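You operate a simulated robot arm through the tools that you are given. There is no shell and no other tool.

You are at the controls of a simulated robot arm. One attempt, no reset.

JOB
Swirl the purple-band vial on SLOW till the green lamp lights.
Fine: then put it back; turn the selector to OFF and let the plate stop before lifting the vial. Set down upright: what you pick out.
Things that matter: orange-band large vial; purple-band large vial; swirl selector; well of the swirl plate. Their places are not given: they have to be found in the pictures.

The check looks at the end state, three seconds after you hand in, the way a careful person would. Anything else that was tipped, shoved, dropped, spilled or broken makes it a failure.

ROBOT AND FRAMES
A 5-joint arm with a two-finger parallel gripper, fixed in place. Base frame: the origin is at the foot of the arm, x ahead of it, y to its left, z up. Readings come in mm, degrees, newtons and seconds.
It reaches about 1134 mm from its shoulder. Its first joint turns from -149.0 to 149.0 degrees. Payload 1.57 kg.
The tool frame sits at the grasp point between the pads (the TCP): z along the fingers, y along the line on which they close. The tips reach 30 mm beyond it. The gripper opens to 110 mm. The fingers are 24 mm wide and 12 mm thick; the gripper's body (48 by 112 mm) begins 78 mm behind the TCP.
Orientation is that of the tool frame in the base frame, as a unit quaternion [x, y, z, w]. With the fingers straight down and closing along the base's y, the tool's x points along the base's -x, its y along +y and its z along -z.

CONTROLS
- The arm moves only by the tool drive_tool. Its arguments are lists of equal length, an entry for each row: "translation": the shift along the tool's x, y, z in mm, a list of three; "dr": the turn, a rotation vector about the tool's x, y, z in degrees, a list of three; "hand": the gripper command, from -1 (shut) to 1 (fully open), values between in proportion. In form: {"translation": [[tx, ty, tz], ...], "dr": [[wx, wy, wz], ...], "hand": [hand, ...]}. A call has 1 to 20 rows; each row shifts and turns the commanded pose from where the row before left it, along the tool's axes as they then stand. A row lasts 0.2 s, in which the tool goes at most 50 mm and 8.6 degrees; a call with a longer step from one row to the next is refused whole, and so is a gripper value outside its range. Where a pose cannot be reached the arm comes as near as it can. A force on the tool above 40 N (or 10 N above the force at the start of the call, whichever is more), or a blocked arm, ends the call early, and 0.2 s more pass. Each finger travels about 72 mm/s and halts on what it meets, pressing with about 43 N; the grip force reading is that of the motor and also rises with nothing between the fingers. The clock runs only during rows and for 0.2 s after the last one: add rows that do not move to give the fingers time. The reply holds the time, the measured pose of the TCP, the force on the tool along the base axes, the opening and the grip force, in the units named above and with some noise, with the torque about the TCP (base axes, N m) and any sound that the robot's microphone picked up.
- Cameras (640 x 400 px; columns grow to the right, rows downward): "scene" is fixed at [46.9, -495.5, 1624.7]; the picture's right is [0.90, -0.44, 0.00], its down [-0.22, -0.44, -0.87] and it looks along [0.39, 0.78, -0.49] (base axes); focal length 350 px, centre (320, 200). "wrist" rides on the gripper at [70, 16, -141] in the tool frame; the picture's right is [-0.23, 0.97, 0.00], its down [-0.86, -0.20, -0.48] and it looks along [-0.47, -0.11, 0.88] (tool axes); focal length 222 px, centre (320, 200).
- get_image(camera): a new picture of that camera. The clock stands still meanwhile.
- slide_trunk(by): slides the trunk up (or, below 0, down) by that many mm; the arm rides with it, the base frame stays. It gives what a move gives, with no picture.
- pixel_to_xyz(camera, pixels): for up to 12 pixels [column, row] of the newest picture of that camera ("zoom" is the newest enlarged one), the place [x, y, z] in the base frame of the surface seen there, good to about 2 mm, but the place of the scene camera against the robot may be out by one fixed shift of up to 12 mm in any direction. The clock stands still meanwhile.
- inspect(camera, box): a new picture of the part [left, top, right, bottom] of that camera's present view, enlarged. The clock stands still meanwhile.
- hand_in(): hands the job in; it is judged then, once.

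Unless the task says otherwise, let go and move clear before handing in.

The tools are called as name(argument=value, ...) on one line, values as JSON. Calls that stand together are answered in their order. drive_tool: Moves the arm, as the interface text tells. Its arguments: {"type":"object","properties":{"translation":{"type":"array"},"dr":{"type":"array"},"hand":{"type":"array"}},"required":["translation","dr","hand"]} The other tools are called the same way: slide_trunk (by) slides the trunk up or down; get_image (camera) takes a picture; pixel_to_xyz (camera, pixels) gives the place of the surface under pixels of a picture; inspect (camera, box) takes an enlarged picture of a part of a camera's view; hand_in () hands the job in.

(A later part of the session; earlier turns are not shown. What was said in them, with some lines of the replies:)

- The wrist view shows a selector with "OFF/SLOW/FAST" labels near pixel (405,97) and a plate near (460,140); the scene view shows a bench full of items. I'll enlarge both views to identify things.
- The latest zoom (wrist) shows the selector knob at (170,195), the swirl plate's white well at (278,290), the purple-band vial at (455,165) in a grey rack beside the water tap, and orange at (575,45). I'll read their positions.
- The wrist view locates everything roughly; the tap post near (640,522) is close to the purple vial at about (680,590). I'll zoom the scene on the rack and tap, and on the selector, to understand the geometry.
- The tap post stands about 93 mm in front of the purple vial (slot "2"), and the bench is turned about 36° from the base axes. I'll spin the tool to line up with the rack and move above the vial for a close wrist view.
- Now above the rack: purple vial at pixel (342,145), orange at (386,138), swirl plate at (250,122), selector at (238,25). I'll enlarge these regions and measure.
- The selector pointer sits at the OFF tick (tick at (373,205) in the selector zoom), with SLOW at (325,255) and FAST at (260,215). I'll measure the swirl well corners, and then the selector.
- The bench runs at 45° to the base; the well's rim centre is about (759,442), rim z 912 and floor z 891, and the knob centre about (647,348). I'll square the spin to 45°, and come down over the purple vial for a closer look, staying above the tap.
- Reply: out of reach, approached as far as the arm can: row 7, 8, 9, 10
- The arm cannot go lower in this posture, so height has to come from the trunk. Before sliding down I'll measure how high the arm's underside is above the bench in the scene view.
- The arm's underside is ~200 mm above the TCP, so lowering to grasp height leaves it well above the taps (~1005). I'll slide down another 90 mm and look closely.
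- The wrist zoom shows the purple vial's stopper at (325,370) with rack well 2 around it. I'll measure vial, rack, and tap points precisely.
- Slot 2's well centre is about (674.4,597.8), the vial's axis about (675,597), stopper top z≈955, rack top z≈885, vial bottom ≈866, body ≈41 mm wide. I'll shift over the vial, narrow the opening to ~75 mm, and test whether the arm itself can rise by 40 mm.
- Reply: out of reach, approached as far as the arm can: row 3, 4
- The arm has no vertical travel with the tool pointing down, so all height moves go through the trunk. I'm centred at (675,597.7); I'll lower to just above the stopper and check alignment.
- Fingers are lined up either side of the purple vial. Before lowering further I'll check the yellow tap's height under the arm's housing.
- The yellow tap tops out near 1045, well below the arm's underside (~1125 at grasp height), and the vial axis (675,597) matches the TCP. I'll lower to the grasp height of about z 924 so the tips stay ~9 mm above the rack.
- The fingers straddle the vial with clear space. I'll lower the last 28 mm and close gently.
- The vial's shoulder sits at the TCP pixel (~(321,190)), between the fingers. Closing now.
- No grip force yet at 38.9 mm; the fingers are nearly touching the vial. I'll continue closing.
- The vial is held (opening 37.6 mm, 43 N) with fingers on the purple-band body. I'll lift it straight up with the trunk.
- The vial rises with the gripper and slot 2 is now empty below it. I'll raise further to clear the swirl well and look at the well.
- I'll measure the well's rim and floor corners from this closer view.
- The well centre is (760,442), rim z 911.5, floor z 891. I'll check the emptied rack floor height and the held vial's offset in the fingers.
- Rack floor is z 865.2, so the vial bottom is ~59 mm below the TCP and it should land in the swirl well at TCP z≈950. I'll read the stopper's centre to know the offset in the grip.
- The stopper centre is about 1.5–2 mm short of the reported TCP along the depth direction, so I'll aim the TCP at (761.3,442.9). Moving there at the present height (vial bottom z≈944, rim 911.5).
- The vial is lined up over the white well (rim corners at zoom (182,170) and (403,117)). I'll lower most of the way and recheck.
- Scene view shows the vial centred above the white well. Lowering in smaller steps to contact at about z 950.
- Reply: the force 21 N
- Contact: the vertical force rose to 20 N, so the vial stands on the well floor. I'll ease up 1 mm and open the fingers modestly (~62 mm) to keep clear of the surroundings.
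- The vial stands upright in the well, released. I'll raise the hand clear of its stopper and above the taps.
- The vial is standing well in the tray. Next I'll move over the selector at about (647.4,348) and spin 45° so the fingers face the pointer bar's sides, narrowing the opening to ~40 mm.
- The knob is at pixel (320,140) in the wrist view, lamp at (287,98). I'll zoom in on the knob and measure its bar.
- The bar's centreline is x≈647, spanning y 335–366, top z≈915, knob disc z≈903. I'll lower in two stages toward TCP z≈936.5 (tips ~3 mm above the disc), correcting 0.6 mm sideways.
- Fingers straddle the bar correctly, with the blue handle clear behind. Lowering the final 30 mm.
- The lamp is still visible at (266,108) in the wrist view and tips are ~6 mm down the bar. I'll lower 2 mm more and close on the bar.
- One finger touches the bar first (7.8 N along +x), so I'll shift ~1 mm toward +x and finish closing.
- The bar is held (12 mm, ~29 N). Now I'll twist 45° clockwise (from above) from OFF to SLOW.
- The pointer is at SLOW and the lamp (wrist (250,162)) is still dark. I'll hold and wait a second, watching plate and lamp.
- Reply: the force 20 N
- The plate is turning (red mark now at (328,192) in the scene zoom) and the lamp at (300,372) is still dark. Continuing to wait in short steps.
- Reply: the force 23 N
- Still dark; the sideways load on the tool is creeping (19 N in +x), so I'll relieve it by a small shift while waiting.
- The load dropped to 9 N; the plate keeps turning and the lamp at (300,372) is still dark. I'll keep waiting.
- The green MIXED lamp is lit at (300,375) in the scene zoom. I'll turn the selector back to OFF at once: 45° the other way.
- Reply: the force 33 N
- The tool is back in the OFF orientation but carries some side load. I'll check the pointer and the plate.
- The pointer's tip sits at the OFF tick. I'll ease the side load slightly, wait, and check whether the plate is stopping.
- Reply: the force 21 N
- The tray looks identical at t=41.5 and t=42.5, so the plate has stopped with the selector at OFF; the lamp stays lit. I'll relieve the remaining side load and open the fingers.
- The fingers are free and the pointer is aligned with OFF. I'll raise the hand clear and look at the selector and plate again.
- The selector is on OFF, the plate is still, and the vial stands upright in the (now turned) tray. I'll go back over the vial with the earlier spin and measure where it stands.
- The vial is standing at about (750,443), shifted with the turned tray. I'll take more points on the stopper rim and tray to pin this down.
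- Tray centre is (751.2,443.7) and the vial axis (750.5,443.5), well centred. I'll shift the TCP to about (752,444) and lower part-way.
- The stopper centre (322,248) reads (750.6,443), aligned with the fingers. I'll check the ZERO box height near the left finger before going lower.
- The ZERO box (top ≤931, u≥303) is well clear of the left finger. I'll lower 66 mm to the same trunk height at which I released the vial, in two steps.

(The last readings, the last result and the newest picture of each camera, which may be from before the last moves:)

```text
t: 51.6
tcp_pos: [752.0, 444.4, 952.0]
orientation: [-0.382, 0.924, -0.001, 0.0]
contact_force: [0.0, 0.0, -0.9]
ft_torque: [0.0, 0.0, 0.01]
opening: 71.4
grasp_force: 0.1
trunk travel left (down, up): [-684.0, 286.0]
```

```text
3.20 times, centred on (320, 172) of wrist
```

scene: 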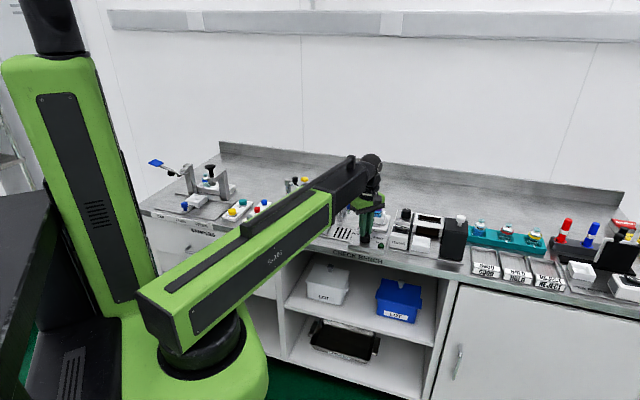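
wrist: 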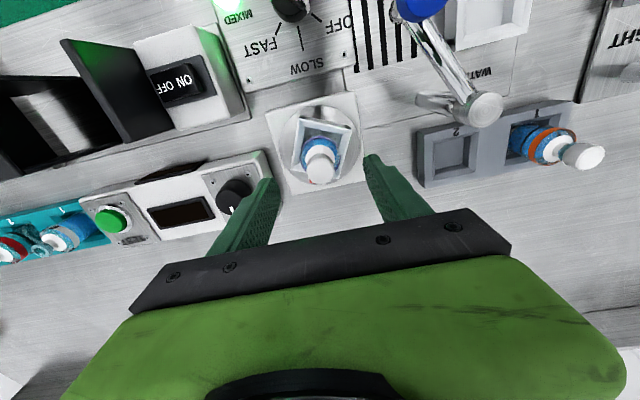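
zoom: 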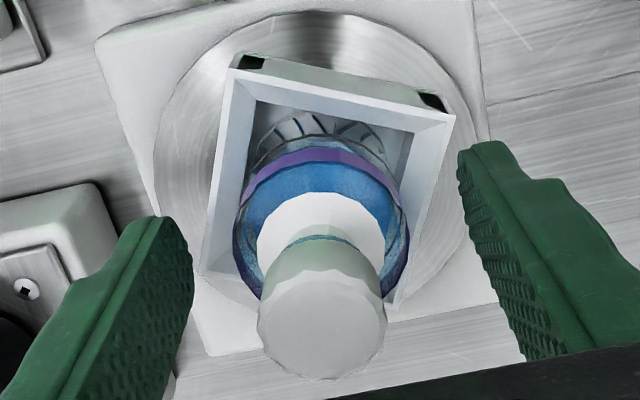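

The plate and tray are motionless across the last views and the vial stands between the fingers. Closing gently on it.

drive_tool(translation=[[0, 0, 0], [0, 0, 0], [0, 0, 0], [0, 0, 0], [0, 0, 0], [0, 0, 0], [0, 0, 0], [0, 0, 0], [0, 0, 0]], dr=[[0, 0, 0], [0, 0, 0], [0, 0, 0], [0, 0, 0], [0, 0, 0], [0, 0, 0], [0, 0, 0], [0, 0, 0], [0, 0, 0]], hand=[0.0, -0.15, -0.25, -0.3, -0.34, -0.4, -0.46, -0.52, -0.52])

inspect(camera="wrist", box=[220, 110, 420, 235])

inspect(camera="scene", box=[340, 180, 420, 230])

```text
t: 53.6
tcp_pos: [751.6, 443.4, 951.5]
orientation: [-0.383, 0.924, -0.001, -0.001]
contact_force: [-0.5, 0.5, 0.3]
ft_torque: [-0.03, -0.06, -0.02]
opening: 37.8
grasp_force: 43.1
trunk travel left (down, up): [-684.0, 286.0]
```

```text
3.20 times, centred on (320, 172) of wrist
```

zoom: 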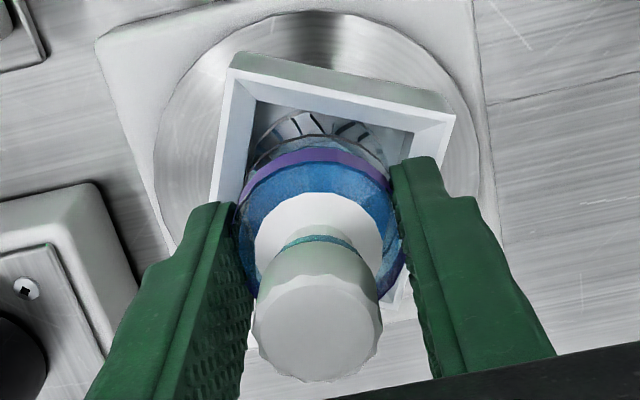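

```text
8.00 times, centred on (380, 205) of scene
```

zoom: 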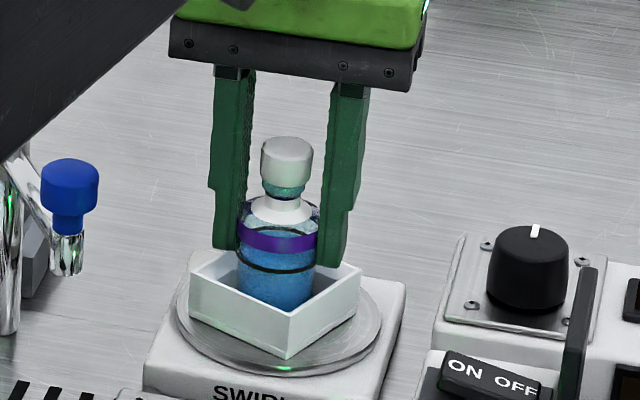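

The vial is held again (37.8 mm, 43 N). Lifting it straight up out of the well.

slide_trunk(by=25)

slide_trunk(by=30)

get_image(camera="wrist")

inspect(camera="wrist", box=[256, 170, 384, 250])

pixel_to_xyz(camera="zoom", pixels=[[320, 180], [320, 200], [320, 220], [320, 240], [300, 210], [340, 210]])

```text
t: 54.3
tcp_pos: [751.4, 444.3, 976.3]
orientation: [-0.383, 0.924, 0.0, 0.0]
contact_force: [0.2, 0.7, -0.5]
ft_torque: [0.01, 0.01, 0.01]
opening: 37.5
grasp_force: 42.8
trunk travel left (down, up): [-709.0, 261.0]
```

```text
t: 55.0
tcp_pos: [751.8, 444.3, 1005.2]
orientation: [-0.383, 0.924, 0.0, 0.001]
contact_force: [-1.0, 0.6, -1.0]
ft_torque: [0.01, -0.01, -0.02]
opening: 37.8
grasp_force: 43.3
trunk travel left (down, up): [-739.0, 231.0]
```

```text
taken
```

wrist: 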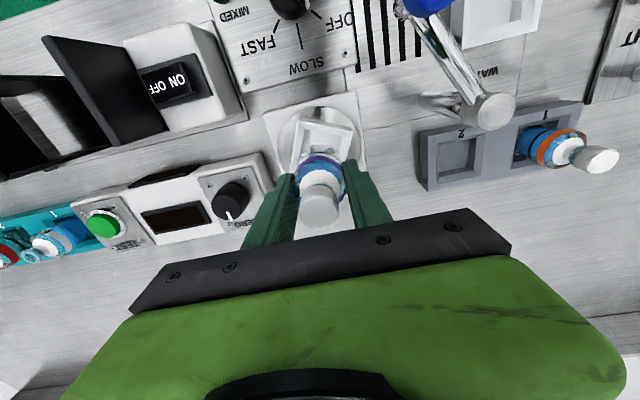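

```text
5.00 times, centred on (320, 210) of wrist
```

zoom: 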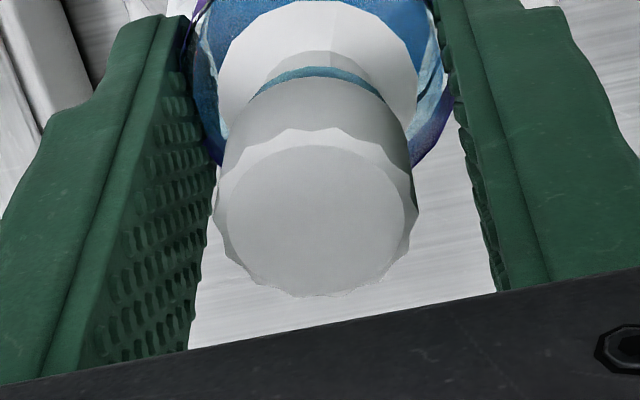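

```text
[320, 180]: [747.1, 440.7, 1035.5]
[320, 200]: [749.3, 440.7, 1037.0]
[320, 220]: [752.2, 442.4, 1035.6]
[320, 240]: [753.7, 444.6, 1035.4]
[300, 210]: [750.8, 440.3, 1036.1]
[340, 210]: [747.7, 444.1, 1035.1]
```

The vial hangs the same way in the fingers as before. The rack slot 2 is free at wrist (457,155), so I'll carry the vial back to TCP (676,598) at this height.

drive_tool(translation=[[-3, 9, 0], [-6, 18, 0], [-7, 20, 0], [-7, 20, 0], [-7, 20, 0], [-7, 20, 0], [-7, 20, 0], [-6, 18, 0], [-3.3, 11, 0], [-2, 6.3, 0], [0, 0, 0], [0, 0, 0]], dr=[[0, 0, 0], [0, 0, 0], [0, 0, 0], [0, 0, 0], [0, 0, 0], [0, 0, 0], [0, 0, 0], [0, 0, 0], [0, 0, 0], [0, 0, 0], [0, 0, 0], [0, 0, 0]], hand=[-0.52, -0.52, -0.52, -0.52, -0.52, -0.52, -0.52, -0.52, -0.52, -0.52, -0.52, -0.52])

get_image(camera="wrist")

inspect(camera="wrist", box=[240, 100, 400, 200])

inspect(camera="scene", box=[290, 160, 386, 220])

```text
t: 57.6
tcp_pos: [677.1, 597.7, 1006.1]
orientation: [-0.383, 0.924, 0.0, 0.001]
contact_force: [-0.1, -0.8, -0.3]
ft_torque: [-0.04, -0.02, -0.02]
opening: 37.7
grasp_force: 43.9
trunk travel left (down, up): [-739.0, 231.0]
```

```text
taken
```

wrist: 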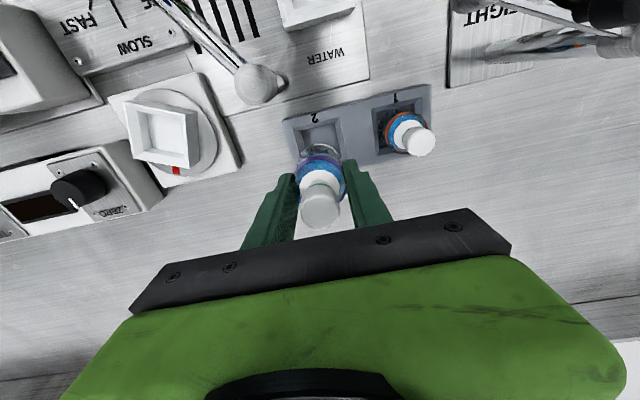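

```text
4.00 times, centred on (320, 150) of wrist
```

zoom: 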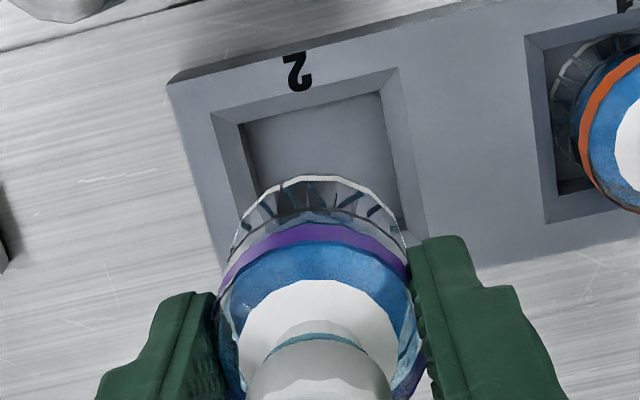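

```text
6.67 times, centred on (338, 190) of scene
```

zoom: 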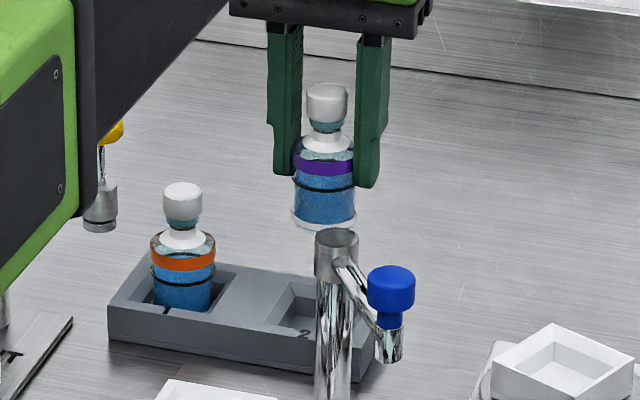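

Compared with the lift-off view, the rack appears about 1 mm offset. I'll measure the stopper and the slot corners again before lowering.

pixel_to_xyz(camera="wrist", pixels=[[293, 128], [339, 117], [346, 154], [321, 209], [318, 206], [324, 212]])

inspect(camera="wrist", box=[256, 170, 384, 250])

pixel_to_xyz(camera="zoom", pixels=[[316, 160], [316, 217], [316, 270], [250, 217], [380, 217], [280, 217], [350, 217]])

inspect(camera="wrist", box=[280, 105, 360, 155])

pixel_to_xyz(camera="zoom", pixels=[[102, 170], [475, 80], [120, 180], [470, 95], [320, 130], [530, 330], [160, 200], [440, 160]])

```text
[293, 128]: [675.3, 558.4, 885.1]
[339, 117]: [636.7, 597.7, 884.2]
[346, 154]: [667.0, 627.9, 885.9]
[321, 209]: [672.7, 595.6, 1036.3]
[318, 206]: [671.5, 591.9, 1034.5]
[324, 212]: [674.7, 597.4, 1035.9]
```

```text
5.00 times, centred on (320, 210) of wrist
```

zoom: 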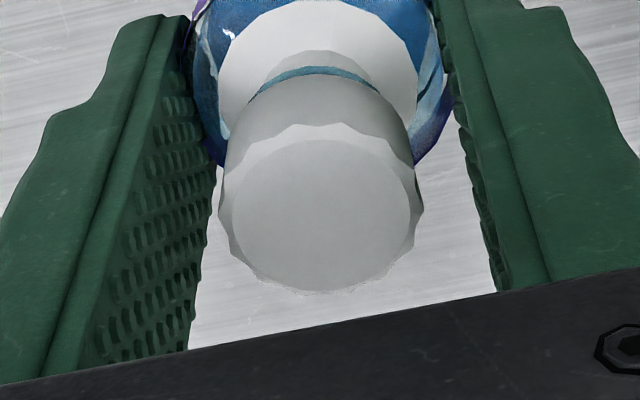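

```text
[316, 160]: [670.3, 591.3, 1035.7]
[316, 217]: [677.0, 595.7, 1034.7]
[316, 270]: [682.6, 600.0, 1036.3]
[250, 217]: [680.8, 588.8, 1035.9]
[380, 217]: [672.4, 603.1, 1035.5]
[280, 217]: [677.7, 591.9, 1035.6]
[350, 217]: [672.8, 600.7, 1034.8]
```

```text
8.00 times, centred on (320, 130) of wrist
```

zoom: 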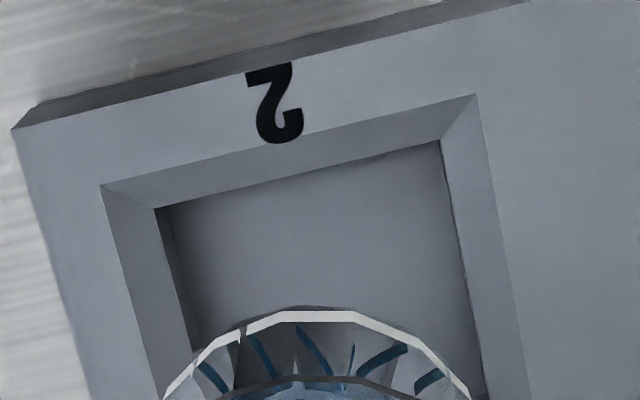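

```text
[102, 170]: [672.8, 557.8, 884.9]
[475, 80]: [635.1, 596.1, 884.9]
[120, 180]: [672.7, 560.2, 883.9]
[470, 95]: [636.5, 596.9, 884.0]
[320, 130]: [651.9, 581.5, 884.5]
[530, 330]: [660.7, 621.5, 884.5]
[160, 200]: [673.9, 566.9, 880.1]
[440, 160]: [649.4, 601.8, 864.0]
```

The vial is ~1.5 mm off toward +u from its original seat. I'll correct by [0.9, 1.4] mm in the tool frame and compare with the lift-off view.

drive_tool(translation=[[0.9, 1.4, 0], [0, 0, 0], [0, 0, 0]], dr=[[0, 0, 0], [0, 0, 0], [0, 0, 0]], hand=[-0.52, -0.52, -0.52])

slide_trunk(by=-51)

get_image(camera="wrist")

inspect(camera="wrist", box=[240, 100, 400, 200])

inspect(camera="scene", box=[300, 170, 380, 220])

```text
t: 58.4
tcp_pos: [674.8, 598.4, 1007.1]
orientation: [-0.382, 0.924, 0.001, 0.0]
contact_force: [0.9, 0.6, -0.5]
ft_torque: [0.04, 0.05, -0.02]
opening: 37.6
grasp_force: 43.1
trunk travel left (down, up): [-739.0, 231.0]
```

```text
t: 59.4
tcp_pos: [675.3, 597.3, 955.3]
orientation: [-0.383, 0.924, -0.001, 0.0]
contact_force: [-0.2, -0.7, -1.2]
ft_torque: [0.0, 0.01, 0.01]
opening: 37.6
grasp_force: 43.4
trunk travel left (down, up): [-688.0, 282.0]
```

```text
taken
```

wrist: 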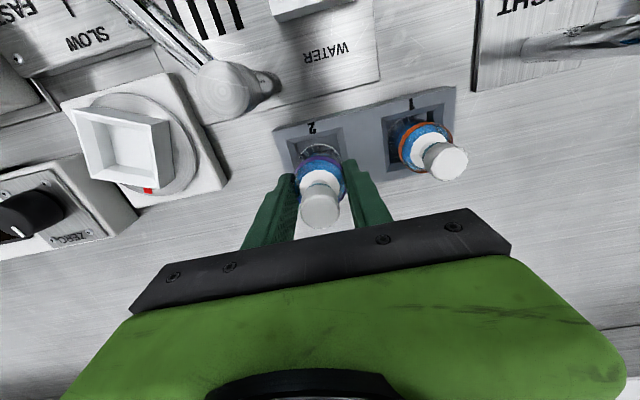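

```text
4.00 times, centred on (320, 150) of wrist
```

zoom: 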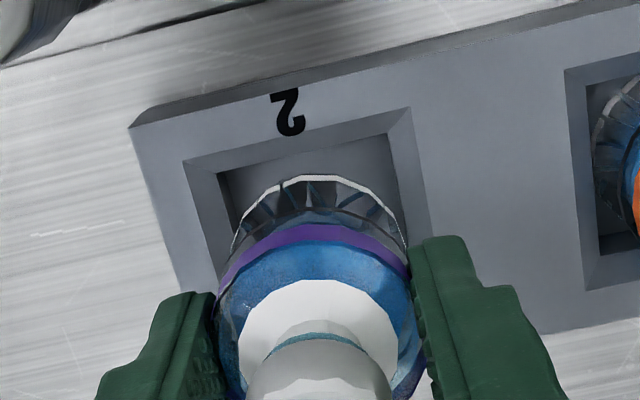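

```text
8.00 times, centred on (340, 195) of scene
```

zoom: 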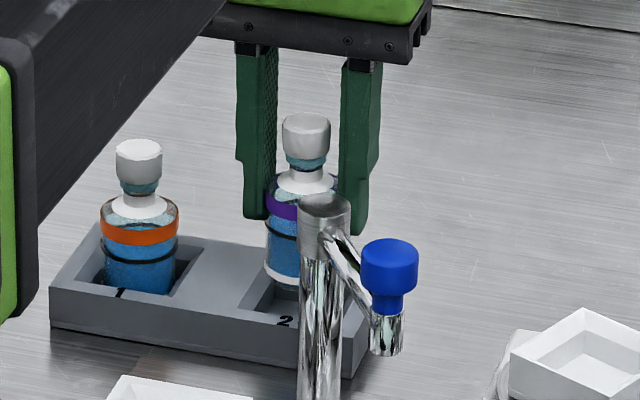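

At this height the view matches the original lift-off view (rack corner at wrist (274,128), slot centred under the vial). Lowering in steps into slot 2.

slide_trunk(by=-14)

slide_trunk(by=-11)

inspect(camera="wrist", box=[240, 100, 400, 200])

inspect(camera="scene", box=[300, 170, 380, 220])

```text
t: 60.0
tcp_pos: [675.6, 597.1, 941.5]
orientation: [-0.383, 0.924, 0.001, -0.001]
contact_force: [-0.8, 0.6, -0.9]
ft_torque: [0.04, 0.02, 0.01]
opening: 37.8
grasp_force: 43.1
trunk travel left (down, up): [-674.0, 296.0]
```

```text
t: 60.6
tcp_pos: [674.7, 596.9, 929.4]
orientation: [-0.383, 0.924, 0.0, 0.0]
contact_force: [-0.5, 0.0, -0.5]
ft_torque: [0.01, 0.04, 0.0]
opening: 37.7
grasp_force: 42.6
trunk travel left (down, up): [-663.0, 307.0]
```

```text
4.00 times, centred on (320, 150) of wrist
```

zoom: 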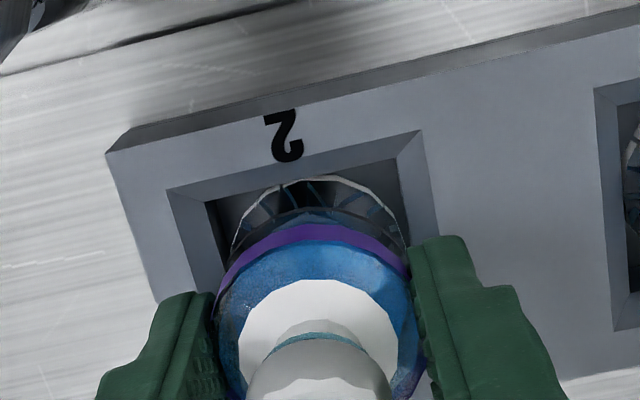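

```text
8.00 times, centred on (340, 195) of scene
```

zoom: 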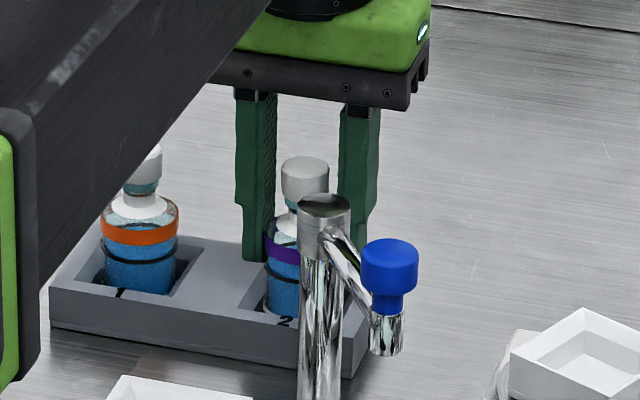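

The vial is entering slot 2 with no contact force. The floor should be met about 4–5 mm lower, so I'll creep down.

slide_trunk(by=-3)

slide_trunk(by=-1.5)

```text
t: 61.1
tcp_pos: [675.7, 598.1, 927.0]
orientation: [-0.383, 0.924, 0.0, 0.0]
contact_force: [-0.4, -0.3, -0.9]
ft_torque: [0.02, 0.03, 0.01]
opening: 37.4
grasp_force: 43.1
trunk travel left (down, up): [-660.0, 310.0]
```

```text
t: 61.6
tcp_pos: [676.2, 596.9, 925.6]
orientation: [-0.383, 0.924, 0.0, 0.0]
contact_force: [0.9, -0.1, -0.6]
ft_torque: [0.0, 0.04, 0.0]
opening: 37.8
grasp_force: 42.7
trunk travel left (down, up): [-659.0, 311.0]
```

slide_trunk(by=-1)

```text
t: 62.1
tcp_pos: [675.1, 597.2, 925.9]
orientation: [-0.384, 0.924, 0.0, 0.0]
contact_force: [0.8, -0.1, 2.2]
ft_torque: [0.05, 0.03, 0.0]
opening: 37.5
grasp_force: 43.2
trunk travel left (down, up): [-658.0, 312.0]
```

A light 2 N contact has started at the original grasp height. I'll go down another 0.7 mm to be sure it is seated.

slide_trunk(by=-0.7)

inspect(camera="wrist", box=[220, 110, 420, 235])

```text
t: 62.6
tcp_pos: [674.6, 597.5, 924.6]
orientation: [-0.383, 0.924, 0.0, 0.0]
contact_force: [2.1, 1.6, 7.7]
ft_torque: [0.13, -0.01, -0.03]
opening: 37.7
grasp_force: 42.6
trunk travel left (down, up): [-657.0, 313.0]
```

```text
3.20 times, centred on (320, 172) of wrist
```

zoom: 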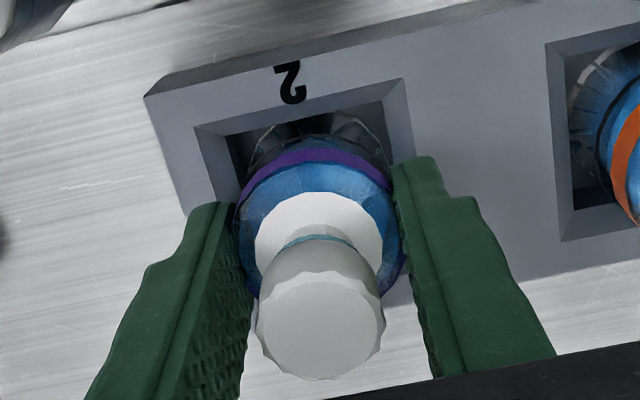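

The vial is seated (7.7 N upward) and the view matches the original grasp picture. I'll open the fingers gently to ~72 mm.

drive_tool(translation=[[0, 0, 0], [0, 0, 0], [0, 0, 0], [0, 0, 0], [0, 0, 0], [0, 0, 0]], dr=[[0, 0, 0], [0, 0, 0], [0, 0, 0], [0, 0, 0], [0, 0, 0], [0, 0, 0]], hand=[-0.3, -0.2, -0.05, 0.1, 0.25, 0.3])

inspect(camera="wrist", box=[220, 110, 420, 235])

inspect(camera="scene", box=[300, 170, 380, 220])

```text
t: 64.0
tcp_pos: [674.7, 597.4, 924.2]
orientation: [-0.383, 0.924, 0.0, 0.001]
contact_force: [-1.0, -0.8, 0.1]
ft_torque: [0.0, 0.03, -0.05]
opening: 71.4
grasp_force: 0.1
trunk travel left (down, up): [-657.0, 313.0]
```

```text
3.20 times, centred on (320, 172) of wrist
```

zoom: 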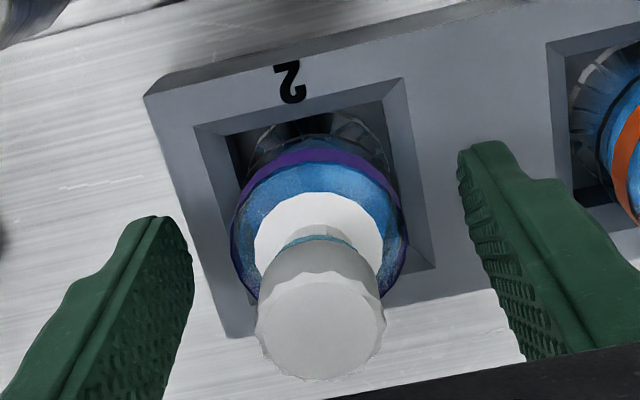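

```text
8.00 times, centred on (340, 195) of scene
```

zoom: 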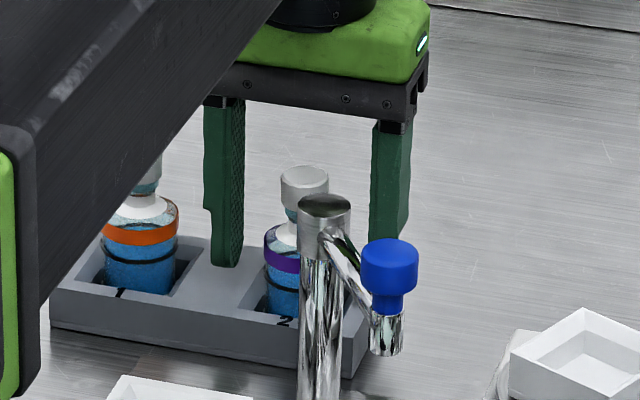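

The purple vial is free, upright in slot 2. I'll raise the hand well clear and check the whole bench.

slide_trunk(by=180)

get_image(camera="wrist")

inspect(camera="wrist", box=[240, 60, 400, 160])

inspect(camera="scene", box=[290, 170, 418, 250])

get_image(camera="scene")

```text
t: 66.0
tcp_pos: [675.7, 598.1, 1103.8]
orientation: [-0.383, 0.924, 0.0, 0.0]
contact_force: [0.7, -0.1, 0.0]
ft_torque: [0.01, -0.01, 0.03]
opening: 71.6
grasp_force: 0.1
trunk travel left (down, up): [-837.0, 133.0]
```

```text
taken
```

wrist: 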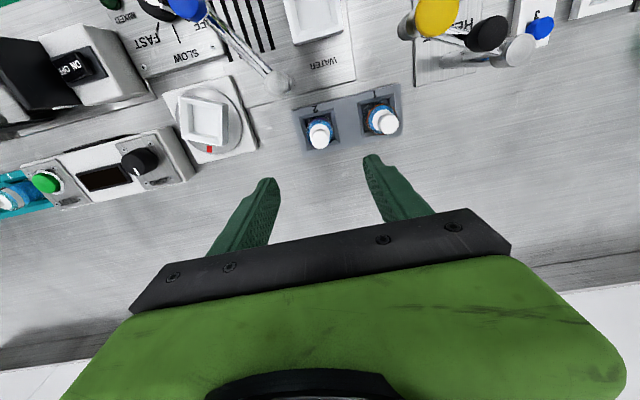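

```text
4.00 times, centred on (320, 110) of wrist
```

zoom: 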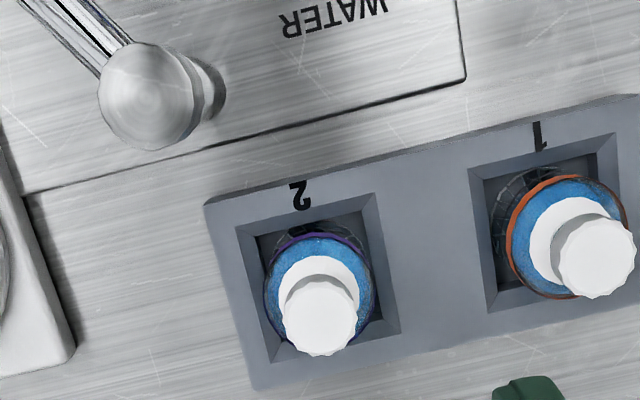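

```text
5.00 times, centred on (354, 210) of scene
```

zoom: 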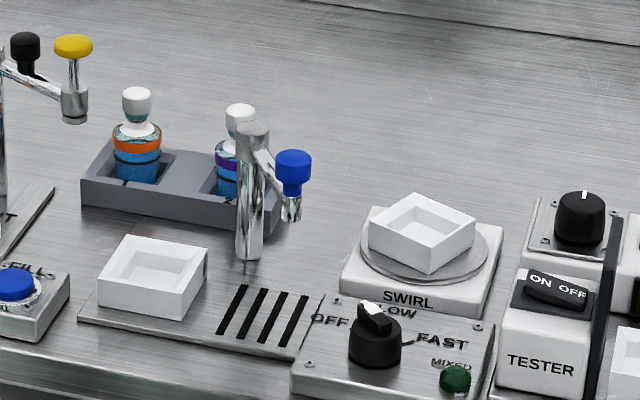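

```text
taken
```

scene: 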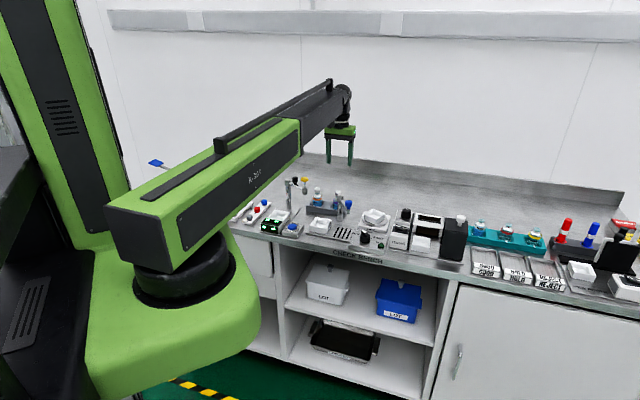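

Both vials stand upright in the rack and the lamp has gone dark now the well is empty. I'll do one final check that the pointer looks the same as at the start (same crop as before).

inspect(camera="scene", box=[345, 205, 409, 245])

inspect(camera="scene", box=[300, 180, 364, 220])

inspect(camera="wrist", box=[100, 0, 228, 80])

```text
10.00 times, centred on (377, 225) of scene
```

zoom: 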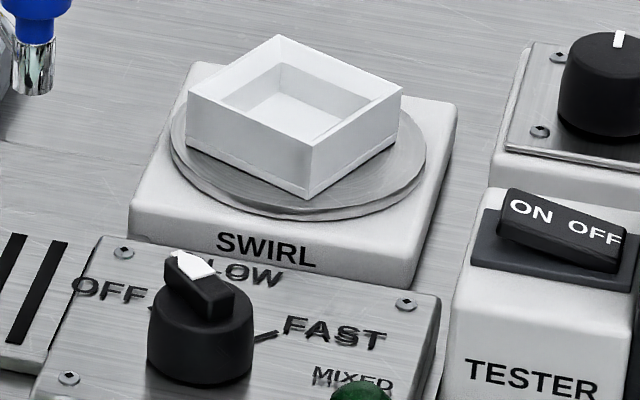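

```text
10.00 times, centred on (332, 200) of scene
```

zoom: 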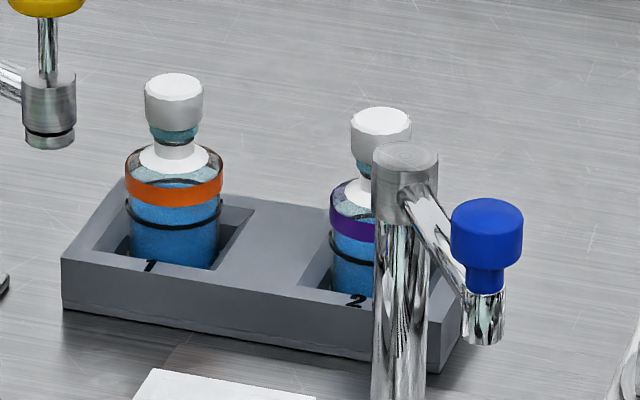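

```text
5.00 times, centred on (164, 40) of wrist
```

zoom: 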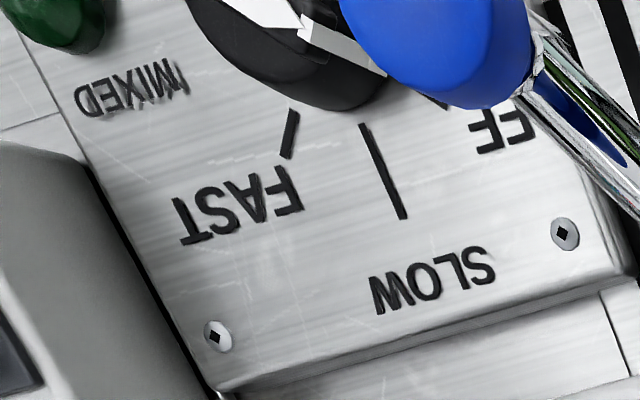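

The pointer at (190,265) in the scene crop is where it was at the start (OFF) and the plate is still. The purple vial is upright in slot 2 beside the untouched orange vial, and the hand is clear, so I'm handing in.

hand_in()

```text
The job is handed in.
```

The job is done and handed in. I swirled the purple-band vial on SLOW until the green MIXED lamp lit, then turned the selector back to OFF. Once the plate had stopped, I lifted the vial and set it upright in slot 2 of the rack, where it started.

- **Timing:** the lamp came on about 4 seconds after the selector reached SLOW. I turned it to OFF on my next move, which took about 1.5 seconds.
- **After the swirl:** the plate stopped with its white well turned from where it began. The lamp went dark at some point after I lifted the vial out, and the selector pointer is back where it started, on OFF.
- **Other items:** the last pictures show the orange-band vial still upright in slot 1 and nothing else moved, tipped or spilled. The gripper is empty and well above the bench.
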